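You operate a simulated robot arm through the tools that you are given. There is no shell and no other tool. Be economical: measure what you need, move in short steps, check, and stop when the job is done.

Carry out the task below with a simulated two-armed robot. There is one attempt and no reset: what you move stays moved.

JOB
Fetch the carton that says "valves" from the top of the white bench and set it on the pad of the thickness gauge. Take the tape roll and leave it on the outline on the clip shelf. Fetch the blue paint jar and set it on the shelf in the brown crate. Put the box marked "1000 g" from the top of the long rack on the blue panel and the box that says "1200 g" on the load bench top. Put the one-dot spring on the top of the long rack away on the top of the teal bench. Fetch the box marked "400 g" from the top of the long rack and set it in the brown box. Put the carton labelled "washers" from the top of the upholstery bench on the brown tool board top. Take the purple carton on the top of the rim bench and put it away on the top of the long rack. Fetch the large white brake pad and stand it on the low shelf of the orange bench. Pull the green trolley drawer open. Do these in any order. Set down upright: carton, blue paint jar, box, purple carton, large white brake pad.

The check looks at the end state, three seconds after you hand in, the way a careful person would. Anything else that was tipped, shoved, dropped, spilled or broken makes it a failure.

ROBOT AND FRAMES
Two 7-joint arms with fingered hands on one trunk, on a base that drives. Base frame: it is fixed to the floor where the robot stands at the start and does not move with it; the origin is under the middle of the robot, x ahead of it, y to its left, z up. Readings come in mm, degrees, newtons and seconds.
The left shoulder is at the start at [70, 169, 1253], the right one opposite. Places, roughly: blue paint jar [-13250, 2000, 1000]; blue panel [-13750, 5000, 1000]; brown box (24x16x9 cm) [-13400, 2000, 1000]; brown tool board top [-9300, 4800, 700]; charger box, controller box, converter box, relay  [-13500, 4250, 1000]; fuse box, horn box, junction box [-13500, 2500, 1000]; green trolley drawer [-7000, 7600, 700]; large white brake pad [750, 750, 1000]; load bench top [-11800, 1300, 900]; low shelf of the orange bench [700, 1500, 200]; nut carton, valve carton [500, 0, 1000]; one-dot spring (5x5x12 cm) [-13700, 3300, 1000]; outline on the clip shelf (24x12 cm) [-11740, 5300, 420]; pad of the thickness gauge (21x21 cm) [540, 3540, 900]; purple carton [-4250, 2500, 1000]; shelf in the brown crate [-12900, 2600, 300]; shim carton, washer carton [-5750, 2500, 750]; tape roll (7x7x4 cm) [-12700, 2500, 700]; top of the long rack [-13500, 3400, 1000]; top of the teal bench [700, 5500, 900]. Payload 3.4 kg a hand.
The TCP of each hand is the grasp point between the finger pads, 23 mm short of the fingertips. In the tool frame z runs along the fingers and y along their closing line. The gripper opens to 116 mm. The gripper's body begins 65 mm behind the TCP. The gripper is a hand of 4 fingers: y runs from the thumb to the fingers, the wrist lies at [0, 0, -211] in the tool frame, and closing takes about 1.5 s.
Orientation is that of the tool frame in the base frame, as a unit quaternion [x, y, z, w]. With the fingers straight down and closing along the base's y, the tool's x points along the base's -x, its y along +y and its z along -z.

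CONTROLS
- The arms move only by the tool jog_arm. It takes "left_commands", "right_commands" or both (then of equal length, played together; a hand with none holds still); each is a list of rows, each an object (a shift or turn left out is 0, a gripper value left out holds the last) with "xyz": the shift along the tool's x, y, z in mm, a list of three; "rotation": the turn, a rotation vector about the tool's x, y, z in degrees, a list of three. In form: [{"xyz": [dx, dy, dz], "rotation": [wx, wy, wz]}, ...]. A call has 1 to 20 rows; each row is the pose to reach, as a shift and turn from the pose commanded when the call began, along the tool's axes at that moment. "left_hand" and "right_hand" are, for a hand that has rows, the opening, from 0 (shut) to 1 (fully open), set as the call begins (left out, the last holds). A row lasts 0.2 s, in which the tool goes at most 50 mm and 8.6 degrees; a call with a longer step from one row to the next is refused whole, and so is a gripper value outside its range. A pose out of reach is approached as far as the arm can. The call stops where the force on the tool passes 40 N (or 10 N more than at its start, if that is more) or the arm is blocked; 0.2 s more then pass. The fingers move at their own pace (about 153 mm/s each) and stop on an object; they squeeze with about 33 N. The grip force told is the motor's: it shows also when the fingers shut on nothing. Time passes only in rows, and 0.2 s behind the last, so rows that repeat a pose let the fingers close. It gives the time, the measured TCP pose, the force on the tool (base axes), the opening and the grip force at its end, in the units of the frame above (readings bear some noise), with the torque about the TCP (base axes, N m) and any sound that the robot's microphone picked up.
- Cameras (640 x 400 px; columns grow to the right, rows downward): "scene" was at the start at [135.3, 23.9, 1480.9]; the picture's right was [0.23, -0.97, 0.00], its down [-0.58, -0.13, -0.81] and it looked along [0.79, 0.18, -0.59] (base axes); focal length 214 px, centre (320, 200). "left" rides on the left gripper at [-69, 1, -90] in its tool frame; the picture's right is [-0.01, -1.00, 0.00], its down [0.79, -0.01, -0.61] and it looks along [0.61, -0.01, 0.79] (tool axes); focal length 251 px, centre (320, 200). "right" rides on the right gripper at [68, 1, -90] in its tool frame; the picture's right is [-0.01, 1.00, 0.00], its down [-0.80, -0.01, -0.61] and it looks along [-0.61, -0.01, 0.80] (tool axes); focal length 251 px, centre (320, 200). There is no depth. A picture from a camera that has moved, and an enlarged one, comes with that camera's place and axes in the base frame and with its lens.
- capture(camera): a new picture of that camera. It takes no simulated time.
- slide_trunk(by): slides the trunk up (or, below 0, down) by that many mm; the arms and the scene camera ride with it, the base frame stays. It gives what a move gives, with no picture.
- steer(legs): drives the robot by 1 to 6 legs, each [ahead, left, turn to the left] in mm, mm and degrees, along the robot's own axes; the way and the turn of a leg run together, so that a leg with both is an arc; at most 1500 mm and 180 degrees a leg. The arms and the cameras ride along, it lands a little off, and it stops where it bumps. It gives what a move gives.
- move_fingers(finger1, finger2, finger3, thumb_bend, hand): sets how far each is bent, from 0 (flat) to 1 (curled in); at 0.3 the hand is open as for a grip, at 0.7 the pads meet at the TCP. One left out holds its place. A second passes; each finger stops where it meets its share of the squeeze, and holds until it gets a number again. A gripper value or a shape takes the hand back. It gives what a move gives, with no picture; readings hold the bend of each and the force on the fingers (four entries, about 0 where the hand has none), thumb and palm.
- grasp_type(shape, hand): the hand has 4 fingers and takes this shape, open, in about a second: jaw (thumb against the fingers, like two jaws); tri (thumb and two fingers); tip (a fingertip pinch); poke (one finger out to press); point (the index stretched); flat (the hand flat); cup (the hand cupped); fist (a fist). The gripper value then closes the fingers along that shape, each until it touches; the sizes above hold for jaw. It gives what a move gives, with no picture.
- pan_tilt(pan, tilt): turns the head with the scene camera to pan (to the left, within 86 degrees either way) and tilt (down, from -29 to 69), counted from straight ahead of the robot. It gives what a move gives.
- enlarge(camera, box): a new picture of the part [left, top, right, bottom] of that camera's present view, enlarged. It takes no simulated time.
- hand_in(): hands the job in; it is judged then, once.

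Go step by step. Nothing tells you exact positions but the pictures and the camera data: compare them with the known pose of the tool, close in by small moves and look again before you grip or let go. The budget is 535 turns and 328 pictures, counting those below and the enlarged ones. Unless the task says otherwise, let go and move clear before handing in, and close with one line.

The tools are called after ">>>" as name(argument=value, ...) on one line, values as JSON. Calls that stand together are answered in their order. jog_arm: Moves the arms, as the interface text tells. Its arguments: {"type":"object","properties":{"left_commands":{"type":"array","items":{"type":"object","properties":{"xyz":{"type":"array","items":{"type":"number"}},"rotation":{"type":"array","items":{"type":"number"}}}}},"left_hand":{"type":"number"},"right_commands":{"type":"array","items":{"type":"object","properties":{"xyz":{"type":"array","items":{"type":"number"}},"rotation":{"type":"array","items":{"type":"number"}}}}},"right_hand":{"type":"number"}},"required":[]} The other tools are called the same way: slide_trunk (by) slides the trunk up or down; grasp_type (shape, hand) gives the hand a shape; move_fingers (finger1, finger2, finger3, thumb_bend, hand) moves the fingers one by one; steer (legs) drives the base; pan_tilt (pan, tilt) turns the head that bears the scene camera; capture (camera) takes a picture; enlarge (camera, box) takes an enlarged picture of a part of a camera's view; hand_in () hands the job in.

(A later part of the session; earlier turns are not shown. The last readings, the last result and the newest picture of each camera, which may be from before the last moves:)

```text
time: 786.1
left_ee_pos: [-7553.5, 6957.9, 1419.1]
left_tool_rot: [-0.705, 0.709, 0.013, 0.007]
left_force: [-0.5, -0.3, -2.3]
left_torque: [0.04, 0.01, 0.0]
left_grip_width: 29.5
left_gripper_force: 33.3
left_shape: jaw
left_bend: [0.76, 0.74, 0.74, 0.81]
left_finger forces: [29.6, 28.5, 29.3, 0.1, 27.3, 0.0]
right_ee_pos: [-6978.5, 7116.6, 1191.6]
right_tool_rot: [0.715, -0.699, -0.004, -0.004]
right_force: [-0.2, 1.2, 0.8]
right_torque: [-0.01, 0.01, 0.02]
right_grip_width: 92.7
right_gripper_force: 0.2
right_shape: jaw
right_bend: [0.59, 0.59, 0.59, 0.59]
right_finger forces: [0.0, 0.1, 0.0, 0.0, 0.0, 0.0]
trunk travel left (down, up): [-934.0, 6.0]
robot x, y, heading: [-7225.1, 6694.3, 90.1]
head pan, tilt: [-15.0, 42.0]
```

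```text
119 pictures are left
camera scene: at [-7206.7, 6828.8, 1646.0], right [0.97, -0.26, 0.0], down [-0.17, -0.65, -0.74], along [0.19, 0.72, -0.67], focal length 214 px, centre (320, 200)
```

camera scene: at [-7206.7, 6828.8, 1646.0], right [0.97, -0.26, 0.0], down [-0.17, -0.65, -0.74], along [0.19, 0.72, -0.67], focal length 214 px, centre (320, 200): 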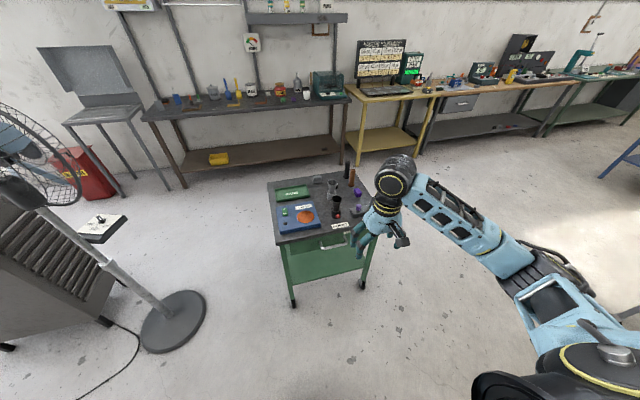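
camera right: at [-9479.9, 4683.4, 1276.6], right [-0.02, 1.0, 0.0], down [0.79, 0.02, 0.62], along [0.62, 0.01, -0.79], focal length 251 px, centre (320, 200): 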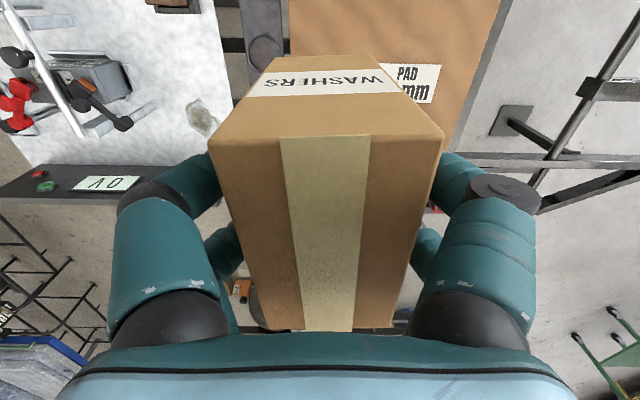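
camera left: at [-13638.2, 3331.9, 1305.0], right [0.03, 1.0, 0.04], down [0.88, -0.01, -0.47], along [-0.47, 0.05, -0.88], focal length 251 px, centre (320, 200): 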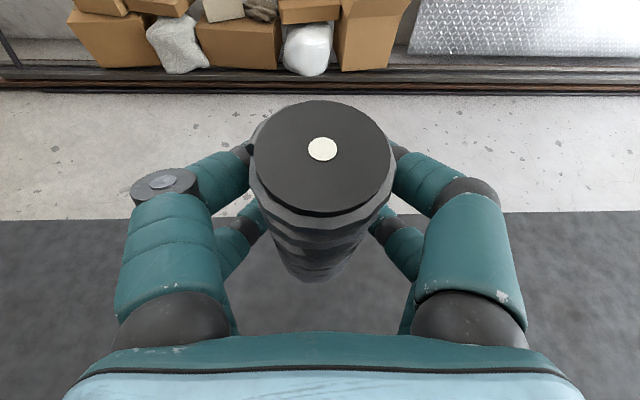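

>>> enlarge(camera="scene", box=[260, 165, 400, 295])

>>> capture(camera="right")

```text
3.08 times, centred on (330, 230) of scene
camera zoom: at [-7206.7, 6828.8, 1646.0], right [0.97, -0.26, 0.0], down [-0.17, -0.65, -0.74], along [0.19, 0.72, -0.67], focal length 660 px, centre (289, 108)
```

zoom: 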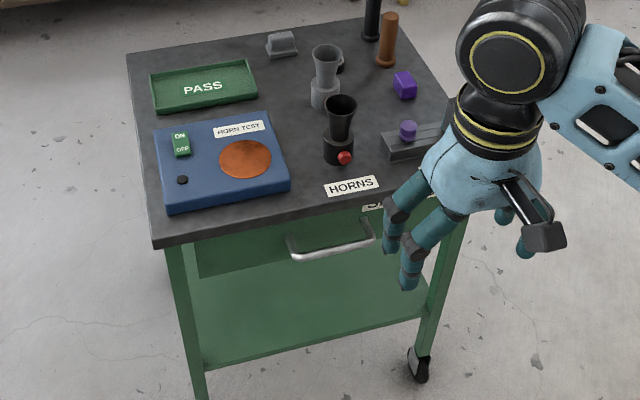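

```text
117 pictures are left
camera right: at [-6977.0, 7046.2, 1280.5], right [-1.0, -0.01, 0.0], down [-0.01, 0.79, 0.62], along [-0.01, 0.62, -0.79], focal length 251 px, centre (320, 200)
```

right: 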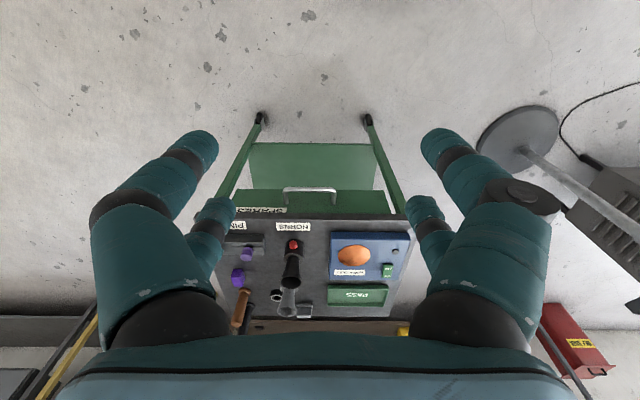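

The drawer has a horizontal bar handle at about (-6958,7477,685). I'll move closer and turn the right hand 90° so the fingers can pinch the bar fore and aft from above.

>>> steer(legs=[[300, 0, 0]])

>>> jog_arm(right_commands=[{"xyz": [-4, 2, 0], "rotation": [0, 0, -8]}, {"xyz": [-8, 4, 0], "rotation": [0, 0, -16]}, {"xyz": [-14, 6, 0], "rotation": [0, 0, -24]}, {"xyz": [-20, 8, 0], "rotation": [0, 0, -32]}, {"xyz": [-26, 10, 0], "rotation": [0, 0, -40]}, {"xyz": [-32, 10, 0], "rotation": [0, 0, -48]}, {"xyz": [-38, 10, 0], "rotation": [0, 0, -56]}, {"xyz": [-44, 10, 0], "rotation": [0, 0, -64]}, {"xyz": [-50, 10, 0], "rotation": [0, 0, -72]}, {"xyz": [-55, 10, 0], "rotation": [0, 0, -80]}, {"xyz": [-60, 10, 0], "rotation": [0, 0, -88]}, {"xyz": [-60, 10, 0], "rotation": [0, 0, -88]}])

>>> capture(camera="right")

```text
time: 788.1
left_ee_pos: [-7553.9, 7254.4, 1418.4]
left_tool_rot: [-0.705, 0.709, 0.013, 0.007]
left_force: [-0.1, -0.3, -2.2]
left_torque: [0.02, -0.02, 0.0]
left_grip_width: 29.8
left_gripper_force: 32.6
left_shape: jaw
left_bend: [0.76, 0.74, 0.74, 0.81]
left_finger forces: [29.6, 28.5, 29.3, 0.1, 27.4, 0.0]
right_ee_pos: [-6975.4, 7412.4, 1193.9]
right_tool_rot: [0.714, -0.7, -0.004, -0.006]
right_force: [0.1, 0.2, -0.8]
right_torque: [-0.03, 0.02, -0.01]
right_grip_width: 92.6
right_gripper_force: 0.0
right_shape: jaw
right_bend: [0.59, 0.59, 0.59, 0.59]
right_finger forces: [0.1, 0.0, 0.1, 0.0, 0.1, 0.0]
trunk travel left (down, up): [-934.0, 6.0]
robot x, y, heading: [-7225.8, 6991.8, 89.8]
head pan, tilt: [-15.0, 42.0]
```

```text
time: 790.7
left_ee_pos: [-7553.3, 7257.5, 1418.9]
left_tool_rot: [-0.704, 0.71, 0.012, 0.008]
left_force: [-0.1, -0.1, -0.8]
left_torque: [0.02, -0.03, 0.0]
left_grip_width: 29.8
left_gripper_force: 32.9
left_shape: jaw
left_bend: [0.76, 0.74, 0.74, 0.81]
left_finger forces: [29.6, 28.6, 29.2, 0.1, 27.4, 0.0]
right_ee_pos: [-6986.1, 7474.0, 1192.4]
right_tool_rot: [1.0, -0.006, 0.001, -0.006]
right_force: [0.1, -0.3, 0.8]
right_torque: [0.0, 0.03, 0.05]
right_grip_width: 92.7
right_gripper_force: 0.1
right_shape: jaw
right_bend: [0.59, 0.59, 0.59, 0.59]
right_finger forces: [0.1, 0.0, 0.0, 0.0, 0.0, 0.1]
trunk travel left (down, up): [-934.0, 6.0]
robot x, y, heading: [-7224.8, 6997.5, 89.8]
head pan, tilt: [-15.0, 42.0]
```

```text
116 pictures are left
camera right: at [-6918.7, 7471.6, 1282.3], right [-0.02, -1.0, -0.01], down [-0.8, 0.01, 0.61], along [-0.61, 0.02, -0.8], focal length 251 px, centre (320, 200)
```

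right: 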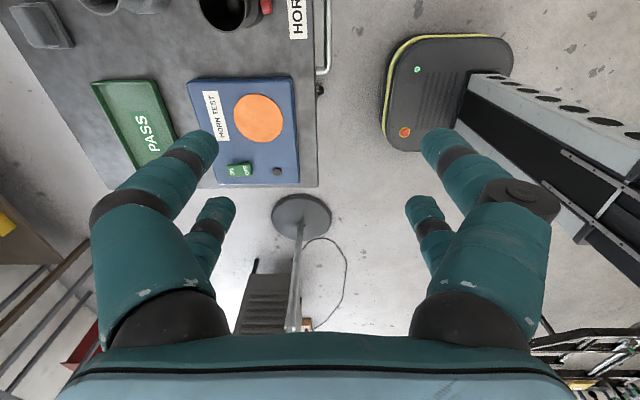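

The hand sees the bar end-on; the gap behind it is small, so I'll pitch the hand 45° so the fingers clamp the bar diagonally from the front.

>>> jog_arm(right_hand=0.36, right_commands=[{"xyz": [6, 12, 0], "rotation": [7.5, 0, 0]}, {"xyz": [12, 24, 0], "rotation": [15, 0, 0]}, {"xyz": [18, 36, 0], "rotation": [22.5, 0, 0]}, {"xyz": [24, 48, 0], "rotation": [30, 0, 0]}, {"xyz": [30, 60, 0], "rotation": [37.5, 0, 0]}, {"xyz": [36, 72, 0], "rotation": [45, 0, 0]}, {"xyz": [36, 72, 0], "rotation": [45, 0, 0]}])

>>> slide_trunk(by=-380)

>>> capture(camera="right")

>>> capture(camera="scene")

```text
time: 792.3
left_ee_pos: [-7552.3, 7257.4, 1419.1]
left_tool_rot: [-0.705, 0.71, 0.012, 0.007]
left_force: [1.0, -0.6, -2.8]
left_torque: [0.03, -0.04, 0.04]
left_grip_width: 29.8
left_gripper_force: 33.8
left_shape: jaw
left_bend: [0.76, 0.74, 0.74, 0.81]
left_finger forces: [29.7, 28.6, 29.2, 0.0, 27.4, 0.0]
right_ee_pos: [-6946.8, 7422.8, 1181.3]
right_tool_rot: [0.922, -0.005, 0.002, -0.388]
right_force: [-0.1, 0.2, 0.1]
right_torque: [0.01, -0.01, -0.01]
right_grip_width: 41.9
right_gripper_force: 0.2
right_shape: jaw
right_bend: [0.73, 0.73, 0.73, 0.77]
right_finger forces: [0.0, 0.0, 0.0, 0.0, 0.0, 0.1]
right hand out of reach, approached as far as the arm can: row 6, 7
trunk travel left (down, up): [-934.0, 6.0]
robot x, y, heading: [-7225.6, 6994.7, 90.0]
head pan, tilt: [-15.0, 42.0]
```

```text
time: 796.0
left_ee_pos: [-7551.9, 7257.2, 1038.0]
left_tool_rot: [-0.705, 0.709, 0.012, 0.008]
left_force: [-0.1, -1.2, -2.8]
left_torque: [0.08, 0.0, 0.04]
left_grip_width: 29.8
left_gripper_force: 32.8
left_shape: jaw
left_bend: [0.76, 0.74, 0.74, 0.81]
left_finger forces: [29.7, 28.5, 29.2, 0.0, 27.3, 0.0]
right_ee_pos: [-6946.8, 7423.8, 803.0]
right_tool_rot: [0.922, -0.006, 0.003, -0.387]
right_force: [0.1, 0.3, -0.2]
right_torque: [0.04, 0.02, -0.03]
right_grip_width: 41.7
right_gripper_force: 0.1
right_shape: jaw
right_bend: [0.73, 0.73, 0.73, 0.77]
right_finger forces: [0.0, 0.0, 0.0, 0.1, 0.0, 0.0]
trunk travel left (down, up): [-554.0, 386.0]
robot x, y, heading: [-7225.7, 6991.1, 90.0]
head pan, tilt: [-15.0, 42.0]
```

```text
115 pictures are left
camera right: at [-6879.8, 7357.1, 864.5], right [-0.02, -0.7, -0.71], down [-0.8, -0.42, 0.43], along [-0.6, 0.58, -0.55], focal length 251 px, centre (320, 200)
```

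right: 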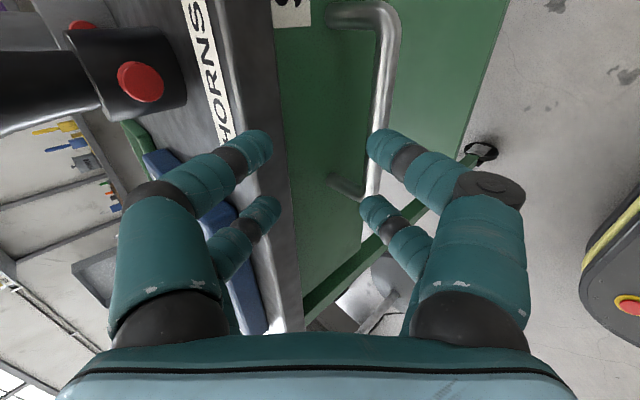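

```text
114 pictures are left
camera scene: at [-7205.4, 7127.8, 1266.0], right [0.96, -0.26, 0.0], down [-0.18, -0.65, -0.74], along [0.2, 0.72, -0.67], focal length 214 px, centre (320, 200)
```

scene: 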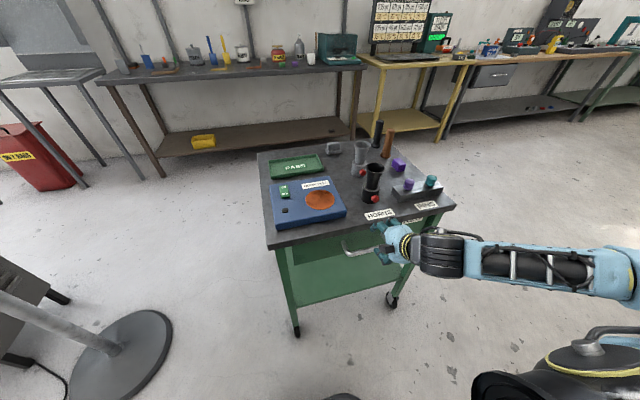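

I can see the bar well now; estimate y≈7467, z≈692. Narrowing the fingers and approaching along the 45° line.

>>> jog_arm(right_hand=0.28, right_commands=[{"xyz": [0, 25, 0]}, {"xyz": [0, 49, 0]}, {"xyz": [0, 49, 20]}, {"xyz": [0, 49, 45]}, {"xyz": [0, 49, 60]}, {"xyz": [0, 49, 60]}])

>>> capture(camera="right")

>>> enlarge(camera="scene", box=[300, 170, 460, 290])

```text
time: 797.4
left_ee_pos: [-7552.4, 7257.8, 1038.4]
left_tool_rot: [-0.705, 0.709, 0.013, 0.007]
left_force: [0.2, 0.0, -2.3]
left_torque: [0.03, -0.01, 0.01]
left_grip_width: 30.0
left_gripper_force: 33.1
left_shape: jaw
left_bend: [0.76, 0.74, 0.74, 0.81]
left_finger forces: [29.8, 28.5, 29.1, 0.1, 27.4, 0.0]
right_ee_pos: [-6947.3, 7432.2, 725.9]
right_tool_rot: [0.922, -0.007, 0.003, -0.387]
right_force: [-0.5, 0.7, 0.4]
right_torque: [-0.01, 0.0, 0.02]
right_grip_width: 32.7
right_gripper_force: 0.0
right_shape: jaw
right_bend: [0.73, 0.73, 0.73, 0.77]
right_finger forces: [0.0, 0.0, 0.1, 0.0, 0.0, 0.0]
right hand out of reach, approached as far as the arm can: row 1, 2
trunk travel left (down, up): [-554.0, 386.0]
robot x, y, heading: [-7230.5, 6992.0, 90.0]
head pan, tilt: [-15.0, 42.0]
```

```text
113 pictures are left
camera right: at [-6879.7, 7365.2, 787.3], right [-0.02, -0.7, -0.71], down [-0.8, -0.42, 0.43], along [-0.6, 0.58, -0.55], focal length 251 px, centre (320, 200)
```

right: 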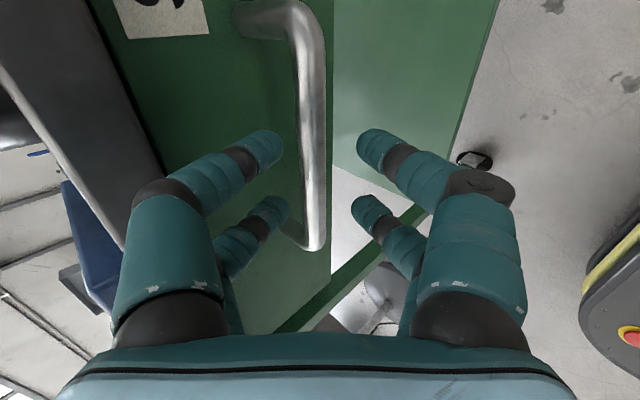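

```text
3.33 times, centred on (380, 230) of scene
camera zoom: at [-7205.4, 7127.7, 1266.0], right [0.96, -0.26, 0.0], down [-0.18, -0.65, -0.74], along [0.2, 0.72, -0.67], focal length 715 px, centre (120, 100)
```

zoom: 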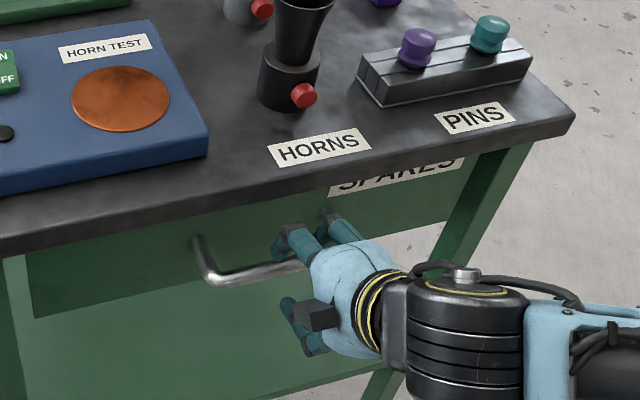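

>>> jog_arm(right_commands=[{"xyz": [0, -3, 10]}, {"xyz": [0, -3, 20]}, {"xyz": [0, -3, 28]}, {"xyz": [0, -3, 28]}])

>>> capture(camera="right")

```text
time: 798.4
left_ee_pos: [-7553.6, 7256.3, 1037.8]
left_tool_rot: [-0.705, 0.709, 0.013, 0.007]
left_force: [-0.5, -0.7, -3.5]
left_torque: [0.06, 0.01, 0.02]
left_grip_width: 30.0
left_gripper_force: 33.1
left_shape: jaw
left_bend: [0.76, 0.74, 0.74, 0.81]
left_finger forces: [29.7, 28.6, 29.2, 0.0, 27.4, 0.0]
right_ee_pos: [-6945.9, 7453.5, 708.0]
right_tool_rot: [0.922, -0.006, 0.002, -0.388]
right_force: [-1.3, -0.1, -0.2]
right_torque: [0.04, 0.02, -0.02]
right_grip_width: 32.8
right_gripper_force: 0.1
right_shape: jaw
right_bend: [0.73, 0.73, 0.73, 0.77]
right_finger forces: [0.1, 0.0, 0.0, 0.1, 0.1, 0.1]
trunk travel left (down, up): [-554.0, 386.0]
robot x, y, heading: [-7228.4, 6993.2, 89.9]
head pan, tilt: [-15.0, 42.0]
```

```text
111 pictures are left
camera right: at [-6879.4, 7387.6, 770.3], right [-0.02, -0.7, -0.72], down [-0.8, -0.42, 0.43], along [-0.6, 0.58, -0.55], focal length 251 px, centre (320, 200)
```

right: 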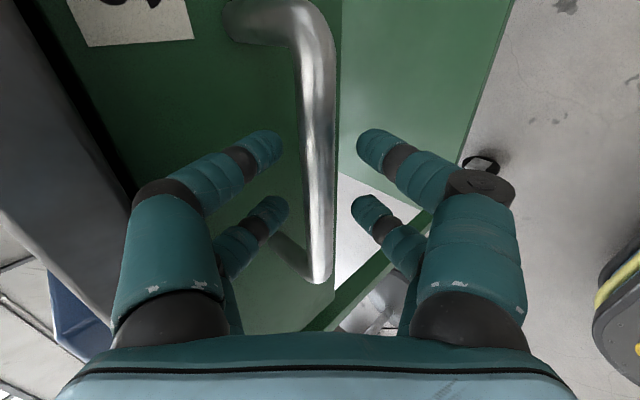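

The bar is now between the pads, ~10 mm past the TCP. Closing on it.

>>> jog_arm(right_hand=0, right_commands=[{"xyz": [0, 0, 4]}, {"xyz": [0, 0, 4]}, {"xyz": [0, 0, 4]}, {"xyz": [0, 0, 4]}, {"xyz": [0, 0, 4]}, {"xyz": [0, 0, 4]}, {"xyz": [0, 0, 4]}])

>>> capture(camera="right")

```text
time: 800.0
left_ee_pos: [-7552.2, 7257.2, 1039.4]
left_tool_rot: [-0.704, 0.71, 0.012, 0.008]
left_force: [0.9, -0.8, -2.4]
left_torque: [0.02, -0.03, 0.03]
left_grip_width: 30.0
left_gripper_force: 32.9
left_shape: jaw
left_bend: [0.76, 0.74, 0.74, 0.81]
left_finger forces: [29.8, 28.6, 29.2, 0.1, 27.3, 0.0]
right_ee_pos: [-6946.5, 7456.0, 705.2]
right_tool_rot: [0.921, -0.006, 0.003, -0.389]
right_force: [0.4, -0.5, 0.6]
right_torque: [-0.01, -0.05, -0.05]
right_grip_width: 11.8
right_gripper_force: 33.2
right_shape: jaw
right_bend: [0.72, 0.72, 0.73, 0.76]
right_finger forces: [28.3, 27.8, 27.8, 0.0, 27.8, 0.0]
trunk travel left (down, up): [-554.0, 386.0]
robot x, y, heading: [-7230.0, 6994.6, 89.5]
head pan, tilt: [-15.0, 42.0]
```

```text
110 pictures are left
camera right: at [-6879.2, 7390.7, 767.5], right [-0.02, -0.7, -0.72], down [-0.8, -0.42, 0.43], along [-0.6, 0.58, -0.55], focal length 251 px, centre (320, 200)
```

right: 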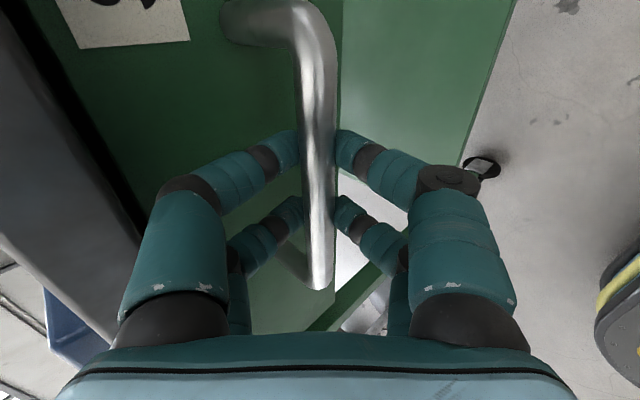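

The bar is firmly gripped. Pulling gently by backing the base 80 mm, then checking that the drawer (not the trolley) moves.

>>> steer(legs=[[-80, 0, 0]])

>>> capture(camera="scene")

```text
time: 801.0
left_ee_pos: [-7552.3, 7179.3, 1039.1]
left_tool_rot: [-0.704, 0.71, 0.013, 0.008]
left_force: [0.6, 0.4, -2.2]
left_torque: [0.05, 0.0, -0.02]
left_grip_width: 29.9
left_gripper_force: 32.4
left_shape: jaw
left_bend: [0.76, 0.74, 0.74, 0.81]
left_finger forces: [29.8, 28.6, 29.2, 0.1, 27.3, 0.0]
right_ee_pos: [-6946.3, 7376.6, 706.2]
right_tool_rot: [0.922, -0.007, 0.003, -0.388]
right_force: [0.1, 1.7, -4.7]
right_torque: [-0.02, -0.04, -0.04]
right_grip_width: 11.9
right_gripper_force: 32.8
right_shape: jaw
right_bend: [0.72, 0.72, 0.73, 0.76]
right_finger forces: [31.3, 30.3, 29.3, 0.0, 29.5, 0.0]
trunk travel left (down, up): [-554.0, 386.0]
robot x, y, heading: [-7232.4, 6910.8, 89.8]
head pan, tilt: [-15.0, 42.0]
```

```text
109 pictures are left
camera scene: at [-7205.3, 7048.2, 1266.0], right [0.96, -0.26, 0.0], down [-0.18, -0.65, -0.74], along [0.2, 0.72, -0.67], focal length 214 px, centre (320, 200)
```

scene: 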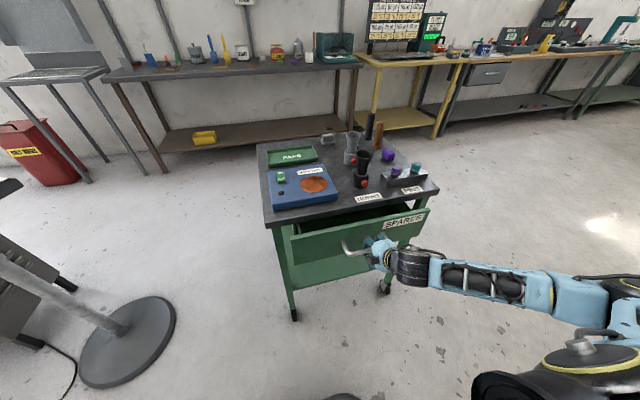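

The drawer slides out. Pulling further in steps.

>>> steer(legs=[[-80, 0, 0]])

>>> steer(legs=[[-60, 0, 0]])

>>> capture(camera="scene")

```text
time: 802.1
left_ee_pos: [-7552.6, 7097.4, 1039.0]
left_tool_rot: [-0.705, 0.709, 0.014, 0.007]
left_force: [0.0, -0.6, -2.2]
left_torque: [0.04, 0.03, 0.01]
left_grip_width: 29.9
left_gripper_force: 33.1
left_shape: jaw
left_bend: [0.76, 0.74, 0.74, 0.81]
left_finger forces: [29.8, 28.5, 29.2, 0.0, 27.3, 0.1]
right_ee_pos: [-6946.7, 7297.3, 705.4]
right_tool_rot: [0.922, -0.007, 0.004, -0.388]
right_force: [4.4, 1.1, -3.4]
right_torque: [0.03, -0.04, -0.09]
right_grip_width: 11.4
right_gripper_force: 32.9
right_shape: jaw
right_bend: [0.72, 0.72, 0.73, 0.76]
right_finger forces: [30.8, 30.0, 28.7, 0.1, 28.9, 0.1]
trunk travel left (down, up): [-554.0, 386.0]
robot x, y, heading: [-7228.0, 6831.4, 90.1]
head pan, tilt: [-15.0, 42.0]
```

```text
time: 803.1
left_ee_pos: [-7553.0, 7036.6, 1037.9]
left_tool_rot: [-0.705, 0.71, 0.013, 0.007]
left_force: [0.5, -0.7, -2.3]
left_torque: [0.06, 0.01, -0.01]
left_grip_width: 29.7
left_gripper_force: 33.0
left_shape: jaw
left_bend: [0.76, 0.74, 0.74, 0.81]
left_finger forces: [29.7, 28.5, 29.3, 0.0, 27.3, 0.0]
right_ee_pos: [-6946.0, 7236.4, 705.0]
right_tool_rot: [0.922, -0.006, 0.004, -0.388]
right_force: [3.3, 1.4, -3.5]
right_torque: [0.01, -0.04, -0.08]
right_grip_width: 11.5
right_gripper_force: 32.8
right_shape: jaw
right_bend: [0.72, 0.72, 0.73, 0.76]
right_finger forces: [30.7, 29.5, 28.5, 0.0, 28.3, 0.0]
trunk travel left (down, up): [-554.0, 386.0]
robot x, y, heading: [-7227.0, 6771.0, 89.9]
head pan, tilt: [-15.0, 42.0]
```

```text
108 pictures are left
camera scene: at [-7205.4, 6907.8, 1266.1], right [0.97, -0.26, 0.0], down [-0.18, -0.65, -0.74], along [0.19, 0.72, -0.67], focal length 214 px, centre (320, 200)
```

scene: 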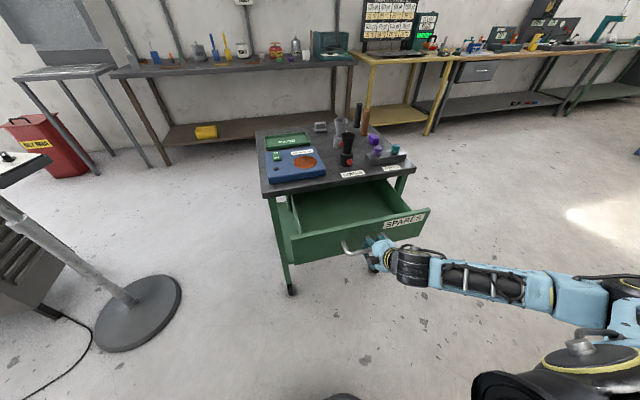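

>>> steer(legs=[[-50, 0, 0]])

>>> enlarge(camera="scene", box=[220, 110, 440, 310])

```text
time: 804.1
left_ee_pos: [-7555.0, 6987.3, 1038.5]
left_tool_rot: [-0.705, 0.709, 0.012, 0.007]
left_force: [-0.7, 0.0, -1.9]
left_torque: [0.04, 0.0, 0.03]
left_grip_width: 29.9
left_gripper_force: 32.8
left_shape: jaw
left_bend: [0.76, 0.74, 0.74, 0.81]
left_finger forces: [29.9, 28.6, 29.3, 0.0, 27.4, 0.0]
right_ee_pos: [-6947.0, 7188.9, 705.1]
right_tool_rot: [0.922, -0.007, 0.004, -0.388]
right_force: [1.5, -2.5, 0.2]
right_torque: [0.01, -0.03, -0.01]
right_grip_width: 11.3
right_gripper_force: 32.7
right_shape: jaw
right_bend: [0.72, 0.72, 0.72, 0.76]
right_finger forces: [28.9, 28.0, 27.0, 0.1, 27.2, 0.0]
trunk travel left (down, up): [-554.0, 386.0]
robot x, y, heading: [-7227.0, 6721.7, 90.3]
head pan, tilt: [-15.0, 42.0]
stopped in leg 1: the force on the tool passed its limit (the readings are from after the stop); the commanded pose is now the measured one
```

```text
2.00 times, centred on (330, 210) of scene
camera zoom: at [-7206.6, 6857.9, 1266.0], right [0.97, -0.26, 0.0], down [-0.17, -0.65, -0.74], along [0.19, 0.72, -0.67], focal length 429 px, centre (300, 180)
```

zoom: 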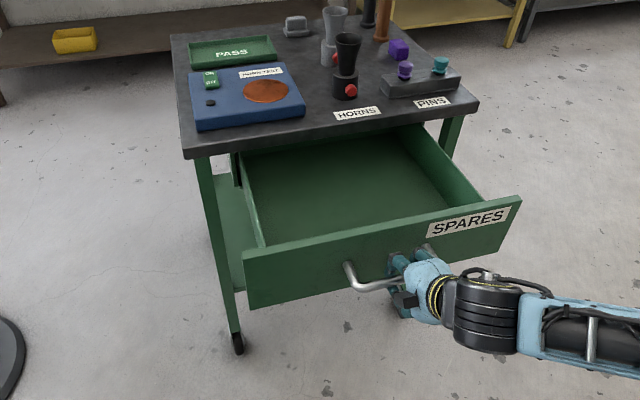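

Drawer is fully open. Releasing and withdrawing the hand along its axis.

>>> jog_arm(right_hand=0.32, right_commands=[{"xyz": [0, 0, 0]}, {"xyz": [0, 0, 0]}, {"xyz": [0, 0, 0]}, {"xyz": [0, 0, 0]}, {"xyz": [0, 0, -15]}, {"xyz": [0, 0, -40]}, {"xyz": [0, 0, -80]}, {"xyz": [0, 0, -120]}, {"xyz": [0, 0, -150]}])

>>> steer(legs=[[-250, 0, 0]])

>>> capture(camera="scene")

```text
time: 806.1
left_ee_pos: [-7554.0, 6985.7, 1038.5]
left_tool_rot: [-0.705, 0.709, 0.013, 0.007]
left_force: [0.4, -0.4, -2.3]
left_torque: [0.03, 0.0, 0.01]
left_grip_width: 30.0
left_gripper_force: 33.0
left_shape: jaw
left_bend: [0.76, 0.74, 0.74, 0.81]
left_finger forces: [30.0, 28.5, 29.2, 0.0, 27.3, 0.0]
right_ee_pos: [-6934.8, 7132.7, 773.6]
right_tool_rot: [0.922, -0.006, 0.004, -0.387]
right_force: [-0.1, -0.1, -0.7]
right_torque: [-0.01, 0.03, -0.01]
right_grip_width: 36.8
right_gripper_force: 0.0
right_shape: jaw
right_bend: [0.73, 0.73, 0.73, 0.77]
right_finger forces: [0.0, 0.1, 0.0, 0.1, 0.1, 0.0]
right hand out of reach, approached as far as the arm can: row 8, 9
trunk travel left (down, up): [-554.0, 386.0]
robot x, y, heading: [-7228.5, 6726.8, 90.0]
head pan, tilt: [-15.0, 42.0]
```

```text
time: 808.0
left_ee_pos: [-7555.1, 6739.6, 1038.5]
left_tool_rot: [-0.704, 0.71, 0.012, 0.007]
left_force: [0.5, -0.1, -2.1]
left_torque: [0.04, -0.01, 0.0]
left_grip_width: 29.7
left_gripper_force: 33.1
left_shape: jaw
left_bend: [0.76, 0.74, 0.74, 0.81]
left_finger forces: [29.9, 28.5, 29.2, 0.0, 27.3, 0.0]
right_ee_pos: [-6934.7, 6886.2, 771.5]
right_tool_rot: [0.922, -0.007, 0.006, -0.387]
right_force: [-0.8, 0.4, 0.4]
right_torque: [0.0, -0.01, -0.02]
right_grip_width: 36.6
right_gripper_force: 0.0
right_shape: jaw
right_bend: [0.73, 0.73, 0.73, 0.77]
right_finger forces: [0.1, 0.0, 0.0, 0.0, 0.0, 0.0]
trunk travel left (down, up): [-554.0, 386.0]
robot x, y, heading: [-7228.0, 6473.4, 89.8]
head pan, tilt: [-15.0, 42.0]
```

```text
106 pictures are left
camera scene: at [-7207.0, 6609.8, 1266.0], right [0.97, -0.26, 0.0], down [-0.18, -0.65, -0.74], along [0.19, 0.72, -0.67], focal length 214 px, centre (320, 200)
```

scene: 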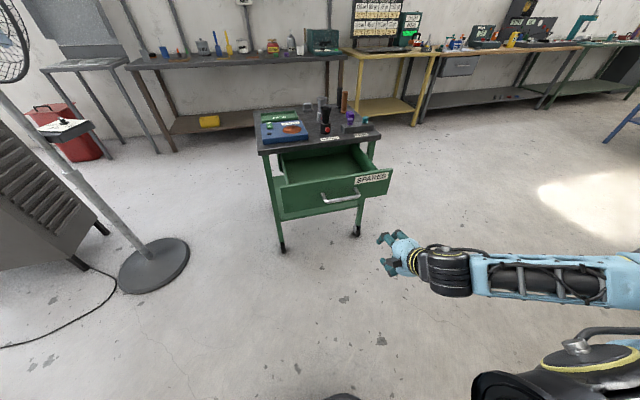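

Drawer open, all clear. Last task: the spring to the teal bench. Raising the trunk and looking east.

>>> slide_trunk(by=380)

>>> steer(legs=[[0, 0, -90]])

>>> pan_tilt(pan=0, tilt=15)

>>> capture(camera="scene")

```text
time: 811.6
left_ee_pos: [-7554.6, 6739.7, 1418.9]
left_tool_rot: [-0.704, 0.71, 0.012, 0.008]
left_force: [-0.3, -0.7, -3.3]
left_torque: [0.01, 0.0, -0.02]
left_grip_width: 29.6
left_gripper_force: 33.3
left_shape: jaw
left_bend: [0.76, 0.74, 0.74, 0.81]
left_finger forces: [29.9, 28.5, 29.3, 0.0, 27.2, 0.0]
right_ee_pos: [-6933.8, 6885.4, 1153.2]
right_tool_rot: [0.922, -0.005, 0.004, -0.387]
right_force: [0.3, 0.3, -0.5]
right_torque: [-0.01, 0.0, 0.0]
right_grip_width: 36.7
right_gripper_force: 0.1
right_shape: jaw
right_bend: [0.73, 0.73, 0.73, 0.77]
right_finger forces: [0.0, 0.0, 0.1, 0.0, 0.0, 0.0]
trunk travel left (down, up): [-934.0, 6.0]
robot x, y, heading: [-7229.7, 6475.9, 89.7]
head pan, tilt: [-15.0, 42.0]
```

```text
time: 815.9
left_ee_pos: [-6960.3, 6797.1, 1418.0]
left_tool_rot: [0.01, 1.0, 0.002, 0.015]
left_force: [-0.5, -0.2, -2.7]
left_torque: [-0.02, -0.04, -0.01]
left_grip_width: 29.6
left_gripper_force: 33.1
left_shape: jaw
left_bend: [0.76, 0.74, 0.74, 0.81]
left_finger forces: [29.6, 28.4, 29.2, 0.0, 27.0, 0.0]
right_ee_pos: [-6821.7, 6176.0, 1153.6]
right_tool_rot: [-0.643, 0.661, -0.278, 0.269]
right_force: [0.1, 1.0, 0.1]
right_torque: [-0.01, -0.02, -0.01]
right_grip_width: 36.7
right_gripper_force: 0.0
right_shape: jaw
right_bend: [0.73, 0.73, 0.73, 0.77]
right_finger forces: [0.0, 0.0, 0.0, 0.1, 0.0, 0.0]
trunk travel left (down, up): [-934.0, 6.0]
robot x, y, heading: [-7226.8, 6481.0, -1.0]
head pan, tilt: [-15.0, 42.0]
```

```text
time: 816.8
left_ee_pos: [-6961.1, 6796.5, 1418.4]
left_tool_rot: [0.01, 1.0, 0.003, 0.014]
left_force: [0.4, 0.6, -2.4]
left_torque: [0.0, -0.02, -0.01]
left_grip_width: 29.7
left_gripper_force: 32.6
left_shape: jaw
left_bend: [0.76, 0.74, 0.74, 0.81]
left_finger forces: [29.6, 28.5, 29.2, 0.0, 27.0, 0.0]
right_ee_pos: [-6822.4, 6175.8, 1151.7]
right_tool_rot: [-0.643, 0.661, -0.279, 0.269]
right_force: [-0.5, 0.1, 0.1]
right_torque: [-0.02, -0.02, 0.01]
right_grip_width: 37.1
right_gripper_force: 0.0
right_shape: jaw
right_bend: [0.73, 0.73, 0.73, 0.77]
right_finger forces: [0.0, 0.1, 0.1, 0.0, 0.1, 0.0]
trunk travel left (down, up): [-934.0, 6.0]
robot x, y, heading: [-7226.7, 6474.3, -0.9]
head pan, tilt: [0.0, 15.0]
```

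```text
105 pictures are left
camera scene: at [-7085.1, 6477.2, 1688.4], right [-0.02, -1.0, 0.0], down [-0.26, 0.0, -0.97], along [0.97, -0.02, -0.26], focal length 214 px, centre (320, 200)
```

scene: 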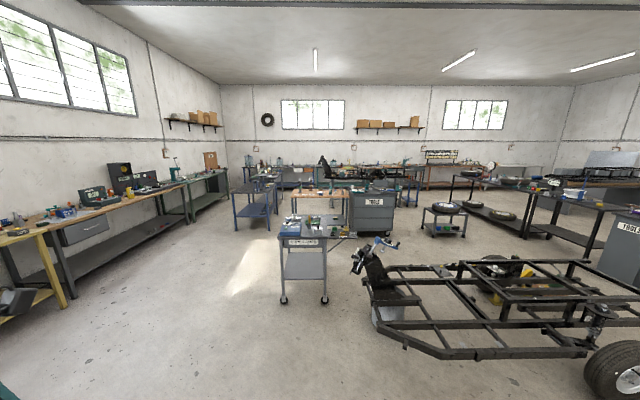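

The north aisle (y≈8450) looks open to the east. Driving there stepwise.

>>> steer(legs=[[1300, 0, 0.9], [0, 1500, 0], [0, 400, 0]])

>>> pan_tilt(pan=-5, tilt=18)

>>> capture(camera="scene")

```text
time: 832.5
left_ee_pos: [-5676.9, 8711.6, 1419.6]
left_tool_rot: [-0.001, 1.0, 0.005, 0.014]
left_force: [0.9, -0.4, -1.6]
left_torque: [0.03, -0.07, 0.02]
left_grip_width: 29.8
left_gripper_force: 33.6
left_shape: jaw
left_bend: [0.76, 0.74, 0.74, 0.81]
left_finger forces: [29.4, 28.5, 29.1, 0.1, 27.2, 0.0]
right_ee_pos: [-5524.6, 8092.5, 1151.5]
right_tool_rot: [-0.65, 0.654, -0.276, 0.272]
right_force: [-0.7, 0.9, -0.4]
right_torque: [0.02, -0.01, 0.0]
right_grip_width: 36.8
right_gripper_force: 0.0
right_shape: jaw
right_bend: [0.73, 0.73, 0.73, 0.77]
right_finger forces: [0.0, 0.0, 0.0, 0.1, 0.1, 0.0]
trunk travel left (down, up): [-934.0, 6.0]
robot x, y, heading: [-5939.6, 8391.4, 0.4]
head pan, tilt: [0.0, 15.0]
```

```text
time: 833.2
left_ee_pos: [-5678.1, 8712.9, 1419.2]
left_tool_rot: [-0.001, 1.0, 0.004, 0.013]
left_force: [0.3, -0.7, -2.1]
left_torque: [-0.04, -0.04, 0.0]
left_grip_width: 29.6
left_gripper_force: 32.7
left_shape: jaw
left_bend: [0.76, 0.74, 0.74, 0.81]
left_finger forces: [29.4, 28.3, 29.2, 0.0, 27.1, 0.1]
right_ee_pos: [-5525.1, 8093.2, 1151.9]
right_tool_rot: [-0.65, 0.654, -0.275, 0.273]
right_force: [1.1, -0.7, 0.0]
right_torque: [-0.03, -0.01, -0.02]
right_grip_width: 36.7
right_gripper_force: 0.0
right_shape: jaw
right_bend: [0.73, 0.73, 0.73, 0.77]
right_finger forces: [0.1, 0.0, 0.1, 0.1, 0.0, 0.1]
trunk travel left (down, up): [-934.0, 6.0]
robot x, y, heading: [-5937.8, 8384.1, 0.2]
head pan, tilt: [-5.0, 18.0]
```

```text
104 pictures are left
camera scene: at [-5795.2, 8381.5, 1683.6], right [-0.08, -1.0, 0.0], down [-0.31, 0.03, -0.95], along [0.95, -0.08, -0.31], focal length 214 px, centre (320, 200)
```

scene: 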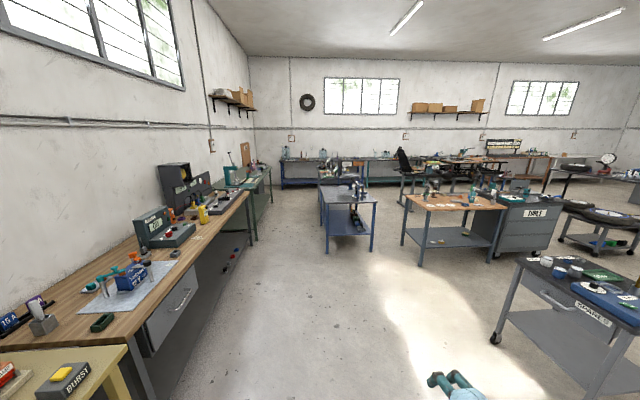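

>>> steer(legs=[[0, 180, -0.2], [1500, 0, 0], [1500, 0, 0], [1000, 0, 0]])

>>> pan_tilt(pan=-30, tilt=20)

>>> capture(camera="scene")

```text
time: 853.5
left_ee_pos: [-1686.3, 8892.6, 1419.6]
left_tool_rot: [0.001, 1.0, 0.003, 0.014]
left_force: [-0.1, 0.2, -1.8]
left_torque: [0.0, -0.04, 0.02]
left_grip_width: 29.8
left_gripper_force: 33.4
left_shape: jaw
left_bend: [0.76, 0.74, 0.74, 0.81]
left_finger forces: [29.5, 28.4, 29.2, 0.0, 27.1, 0.1]
right_ee_pos: [-1536.6, 8273.0, 1153.1]
right_tool_rot: [-0.648, 0.656, -0.277, 0.271]
right_force: [-0.3, 0.5, -0.4]
right_torque: [-0.04, 0.0, -0.01]
right_grip_width: 36.8
right_gripper_force: 0.1
right_shape: jaw
right_bend: [0.73, 0.73, 0.73, 0.77]
right_finger forces: [0.1, 0.1, 0.0, 0.1, 0.0, 0.0]
trunk travel left (down, up): [-934.0, 6.0]
robot x, y, heading: [-1951.4, 8568.3, -0.0]
head pan, tilt: [-5.0, 18.0]
```

```text
time: 854.4
left_ee_pos: [-1684.9, 8892.0, 1418.7]
left_tool_rot: [0.001, 1.0, 0.002, 0.014]
left_force: [0.5, 0.3, -1.8]
left_torque: [-0.01, -0.02, -0.01]
left_grip_width: 29.6
left_gripper_force: 33.4
left_shape: jaw
left_bend: [0.76, 0.74, 0.74, 0.81]
left_finger forces: [29.3, 28.4, 29.2, 0.0, 27.1, 0.0]
right_ee_pos: [-1536.0, 8273.0, 1153.4]
right_tool_rot: [-0.648, 0.655, -0.277, 0.272]
right_force: [-0.1, 0.6, -0.4]
right_torque: [-0.01, -0.01, -0.01]
right_grip_width: 36.6
right_gripper_force: 0.0
right_shape: jaw
right_bend: [0.73, 0.73, 0.73, 0.77]
right_finger forces: [0.1, 0.0, 0.1, 0.1, 0.0, 0.1]
trunk travel left (down, up): [-934.0, 6.0]
robot x, y, heading: [-1947.1, 8566.2, 0.1]
head pan, tilt: [-30.0, 20.0]
```

```text
103 pictures are left
camera scene: at [-1816.5, 8523.4, 1680.3], right [-0.5, -0.87, 0.0], down [-0.3, 0.17, -0.94], along [0.81, -0.47, -0.34], focal length 214 px, centre (320, 200)
```

scene: 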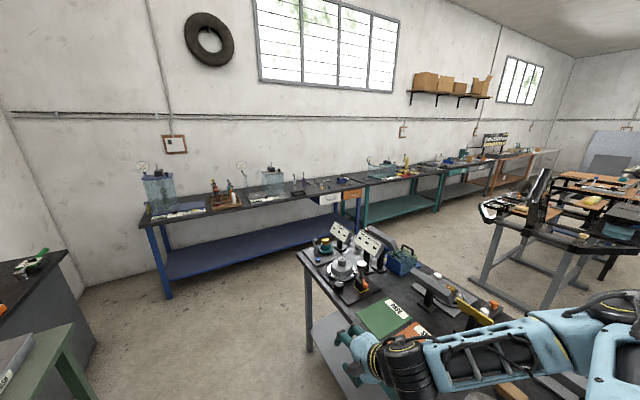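

>>> steer(legs=[[1500, 0, 0], [230, 0, 0], [0, 0, -90], [1500, 0, 0], [1100, 0, 0]])

>>> pan_tilt(pan=60, tilt=32)

>>> capture(camera="scene")

```text
time: 879.3
left_ee_pos: [123.0, 5711.6, 1420.4]
left_tool_rot: [0.706, 0.708, -0.008, 0.012]
left_force: [-0.5, 0.6, -2.1]
left_torque: [-0.04, 0.01, 0.02]
left_grip_width: 29.4
left_gripper_force: 32.9
left_shape: jaw
left_bend: [0.77, 0.74, 0.74, 0.81]
left_finger forces: [28.7, 28.2, 29.2, 0.0, 26.7, 0.0]
right_ee_pos: [-495.8, 5559.5, 1152.6]
right_tool_rot: [0.002, 0.922, -0.388, -0.002]
right_force: [-0.4, 0.3, 1.2]
right_torque: [0.01, -0.03, -0.02]
right_grip_width: 36.6
right_gripper_force: 0.1
right_shape: jaw
right_bend: [0.73, 0.73, 0.73, 0.77]
right_finger forces: [0.0, 0.0, 0.1, 0.1, 0.1, 0.1]
trunk travel left (down, up): [-934.0, 6.0]
robot x, y, heading: [-207.7, 5972.1, -90.0]
head pan, tilt: [-30.0, 20.0]
```

```text
time: 880.9
left_ee_pos: [123.9, 5710.3, 1419.2]
left_tool_rot: [0.706, 0.708, -0.008, 0.012]
left_force: [0.1, -0.3, -2.2]
left_torque: [-0.01, 0.0, 0.0]
left_grip_width: 29.6
left_gripper_force: 33.2
left_shape: jaw
left_bend: [0.77, 0.74, 0.74, 0.81]
left_finger forces: [28.8, 28.2, 29.1, 0.0, 26.9, 0.0]
right_ee_pos: [-495.9, 5557.7, 1151.7]
right_tool_rot: [0.003, 0.922, -0.387, -0.003]
right_force: [0.4, 0.7, 0.5]
right_torque: [-0.01, -0.03, -0.02]
right_grip_width: 36.9
right_gripper_force: 0.0
right_shape: jaw
right_bend: [0.73, 0.73, 0.73, 0.77]
right_finger forces: [0.0, 0.1, 0.0, 0.1, 0.1, 0.0]
trunk travel left (down, up): [-934.0, 6.0]
robot x, y, heading: [-205.6, 5970.7, -89.9]
head pan, tilt: [60.0, 32.0]
```

```text
102 pictures are left
camera scene: at [-126.6, 5880.6, 1661.1], right [-0.5, -0.87, 0.0], down [-0.46, 0.26, -0.85], along [0.74, -0.42, -0.53], focal length 214 px, centre (320, 200)
```

scene: 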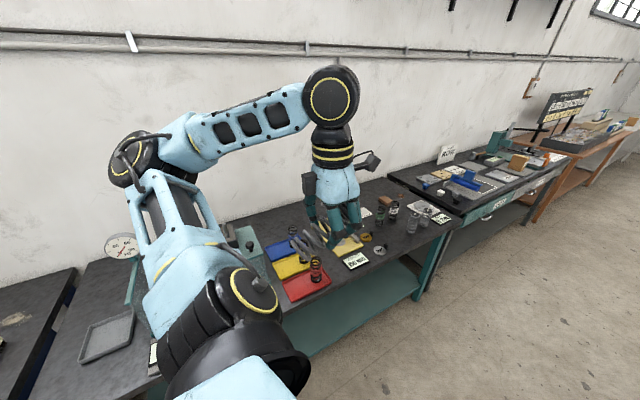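

>>> enlarge(camera="scene", box=[230, 180, 470, 320])

>>> enlarge(camera="scene", box=[20, 200, 260, 400])

```text
2.67 times, centred on (350, 250) of scene
camera zoom: at [-126.6, 5880.6, 1661.1], right [-0.5, -0.87, 0.0], down [-0.46, 0.26, -0.85], along [0.74, -0.42, -0.53], focal length 572 px, centre (240, 67)
```

zoom: 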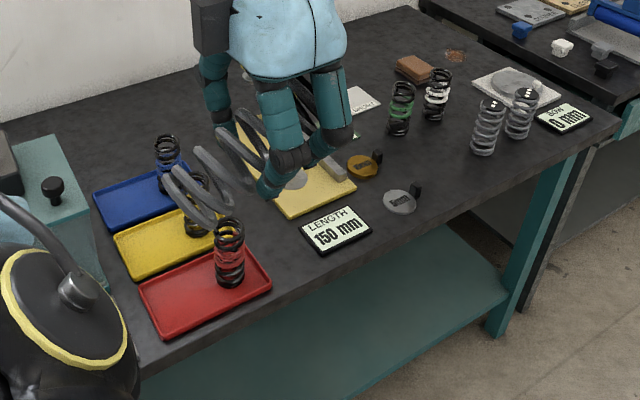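

```text
2.00 times, centred on (140, 300) of scene
camera zoom: at [-126.6, 5880.6, 1661.1], right [-0.5, -0.87, 0.0], down [-0.46, 0.26, -0.85], along [0.74, -0.42, -0.53], focal length 429 px, centre (680, 0)
```

zoom: 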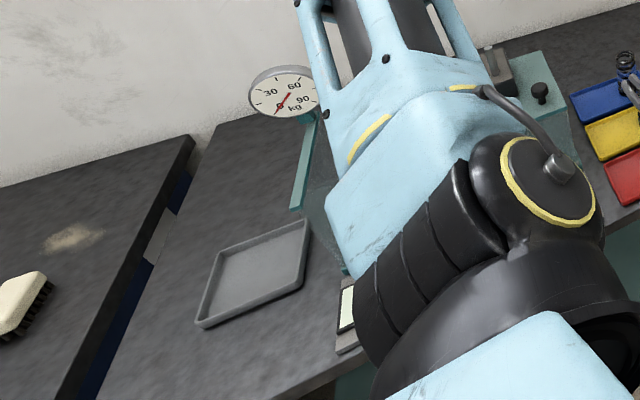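

The teal bench is here; a clear spot lies at about (440,5110) between the discs and the standing springs. I'll position the robot abreast of it and redo the sideways left-arm pose.

>>> steer(legs=[[750, -150, 0]])

>>> jog_arm(left_commands=[{"xyz": [8, 10, 5], "rotation": [0, 0, -8]}, {"xyz": [20, 25, 10], "rotation": [0, 0, -16]}, {"xyz": [32, 50, 15], "rotation": [0, 0, -24]}, {"xyz": [45, 75, 20], "rotation": [0, 0, -32]}, {"xyz": [58, 100, 25], "rotation": [0, 0, -40]}, {"xyz": [70, 125, 30], "rotation": [0, 0, -48]}, {"xyz": [82, 150, 35], "rotation": [0, 0, -56]}, {"xyz": [94, 175, 40], "rotation": [0, 0, -64]}, {"xyz": [106, 200, 45], "rotation": [0, 0, -72]}, {"xyz": [118, 225, 50], "rotation": [0, 0, -80]}, {"xyz": [130, 250, 55], "rotation": [0, 0, -88]}, {"xyz": [130, 250, 55], "rotation": [0, 0, -88]}])

>>> jog_arm(left_commands=[{"xyz": [-10, 0, 0], "rotation": [0, -8, 0]}, {"xyz": [-30, 0, 0], "rotation": [0, -16, 0]}, {"xyz": [-55, 0, 5], "rotation": [0, -24, 0]}, {"xyz": [-85, 0, 10], "rotation": [0, -32, 0]}, {"xyz": [-115, 0, 15], "rotation": [0, -40, 0]}, {"xyz": [-145, 0, 20], "rotation": [0, -48, 0]}, {"xyz": [-180, 0, 25], "rotation": [0, -56, 0]}, {"xyz": [-215, 0, 30], "rotation": [0, -62, 0]}, {"xyz": [-250, 0, 30], "rotation": [0, -65, 0]}, {"xyz": [-250, 0, 30], "rotation": [0, -65, 0]}])

```text
time: 885.1
left_ee_pos: [-22.2, 4954.5, 1418.9]
left_tool_rot: [0.706, 0.708, -0.007, 0.012]
left_force: [0.6, -0.1, -2.5]
left_torque: [-0.05, -0.01, 0.02]
left_grip_width: 29.3
left_gripper_force: 33.1
left_shape: jaw
left_bend: [0.77, 0.74, 0.74, 0.81]
left_finger forces: [28.7, 28.2, 29.1, 0.0, 26.9, 0.0]
right_ee_pos: [-641.5, 4802.2, 1152.7]
right_tool_rot: [0.003, 0.921, -0.389, -0.003]
right_force: [0.5, -0.1, -0.6]
right_torque: [0.03, 0.01, -0.01]
right_grip_width: 36.8
right_gripper_force: 0.0
right_shape: jaw
right_bend: [0.73, 0.73, 0.73, 0.77]
right_finger forces: [0.0, 0.1, 0.0, 0.0, 0.1, 0.0]
trunk travel left (down, up): [-934.0, 6.0]
robot x, y, heading: [-348.1, 5214.3, -89.9]
head pan, tilt: [60.0, 32.0]
```

```text
time: 887.7
left_ee_pos: [227.2, 5082.0, 1363.0]
left_tool_rot: [0.017, 1.0, -0.014, 0.004]
left_force: [0.2, -0.5, -2.0]
left_torque: [0.01, -0.01, -0.05]
left_grip_width: 29.4
left_gripper_force: 32.9
left_shape: jaw
left_bend: [0.77, 0.74, 0.74, 0.82]
left_finger forces: [25.1, 28.1, 29.2, 0.1, 26.1, 0.1]
right_ee_pos: [-641.1, 4801.4, 1152.1]
right_tool_rot: [0.003, 0.922, -0.388, -0.003]
right_force: [0.4, 0.1, -0.1]
right_torque: [-0.01, 0.01, 0.03]
right_grip_width: 37.0
right_gripper_force: 0.0
right_shape: jaw
right_bend: [0.73, 0.73, 0.73, 0.77]
right_finger forces: [0.0, 0.0, 0.0, 0.1, 0.0, 0.0]
trunk travel left (down, up): [-934.0, 6.0]
robot x, y, heading: [-351.0, 5213.7, -89.7]
head pan, tilt: [60.0, 32.0]
```

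```text
time: 889.9
left_ee_pos: [476.9, 5073.3, 1333.5]
left_tool_rot: [0.007, 0.841, -0.021, 0.541]
left_force: [-0.1, 0.4, -1.8]
left_torque: [0.01, 0.01, 0.0]
left_grip_width: 28.0
left_gripper_force: 32.7
left_shape: jaw
left_bend: [0.77, 0.74, 0.74, 0.83]
left_finger forces: [23.7, 27.7, 29.1, 0.0, 23.8, 0.1]
right_ee_pos: [-642.8, 4802.1, 1153.2]
right_tool_rot: [0.002, 0.922, -0.388, -0.003]
right_force: [-0.4, -0.6, 0.1]
right_torque: [-0.01, 0.02, 0.0]
right_grip_width: 36.8
right_gripper_force: 0.1
right_shape: jaw
right_bend: [0.73, 0.73, 0.73, 0.77]
right_finger forces: [0.0, 0.0, 0.1, 0.0, 0.0, 0.0]
trunk travel left (down, up): [-934.0, 6.0]
robot x, y, heading: [-348.0, 5216.1, -89.9]
head pan, tilt: [60.0, 32.0]
```

>>> capture(camera="left")

>>> pan_tilt(pan=75, tilt=35)

>>> capture(camera="scene")

```text
99 pictures are left
camera left: at [423.7, 5078.5, 1432.9], right [-0.03, -1.0, 0.04], down [-0.88, 0.01, -0.47], along [0.47, -0.04, -0.88], focal length 251 px, centre (320, 200)
```

left: 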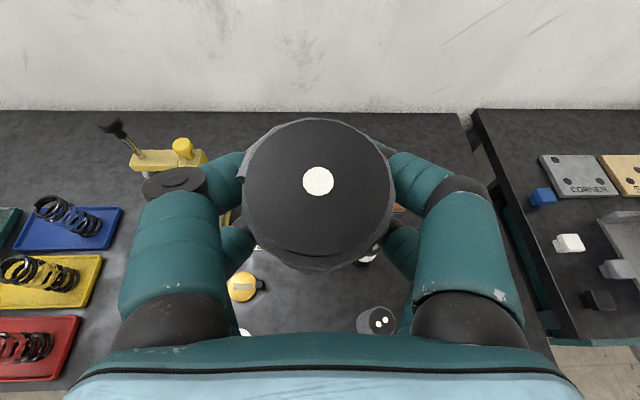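

```text
time: 890.7
left_ee_pos: [477.1, 5074.0, 1334.0]
left_tool_rot: [0.007, 0.841, -0.021, 0.541]
left_force: [-0.7, -0.1, -2.6]
left_torque: [-0.01, -0.02, -0.01]
left_grip_width: 27.8
left_gripper_force: 33.0
left_shape: jaw
left_bend: [0.77, 0.74, 0.74, 0.83]
left_finger forces: [23.8, 27.6, 29.1, 0.0, 23.8, 0.0]
right_ee_pos: [-641.3, 4803.1, 1152.4]
right_tool_rot: [0.003, 0.922, -0.387, -0.003]
right_force: [0.5, 0.5, 0.1]
right_torque: [0.03, 0.01, 0.03]
right_grip_width: 37.0
right_gripper_force: 0.2
right_shape: jaw
right_bend: [0.73, 0.73, 0.73, 0.77]
right_finger forces: [0.0, 0.1, 0.0, 0.0, 0.0, 0.0]
trunk travel left (down, up): [-934.0, 6.0]
robot x, y, heading: [-350.9, 5211.2, -89.3]
head pan, tilt: [75.0, 35.0]
```

```text
98 pictures are left
camera scene: at [-264.9, 5145.9, 1656.5], right [-0.25, -0.97, 0.0], down [-0.55, 0.15, -0.82], along [0.79, -0.21, -0.57], focal length 214 px, centre (320, 200)
```

scene: 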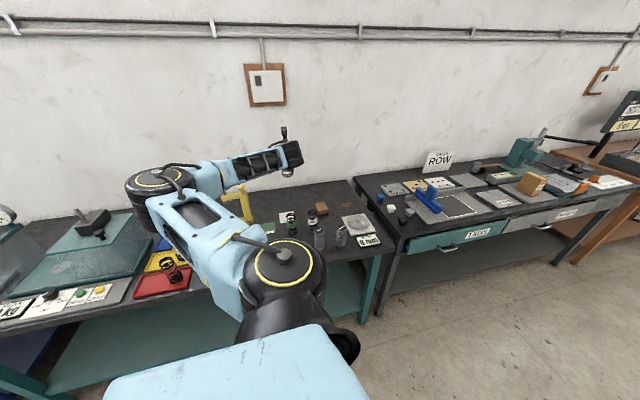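

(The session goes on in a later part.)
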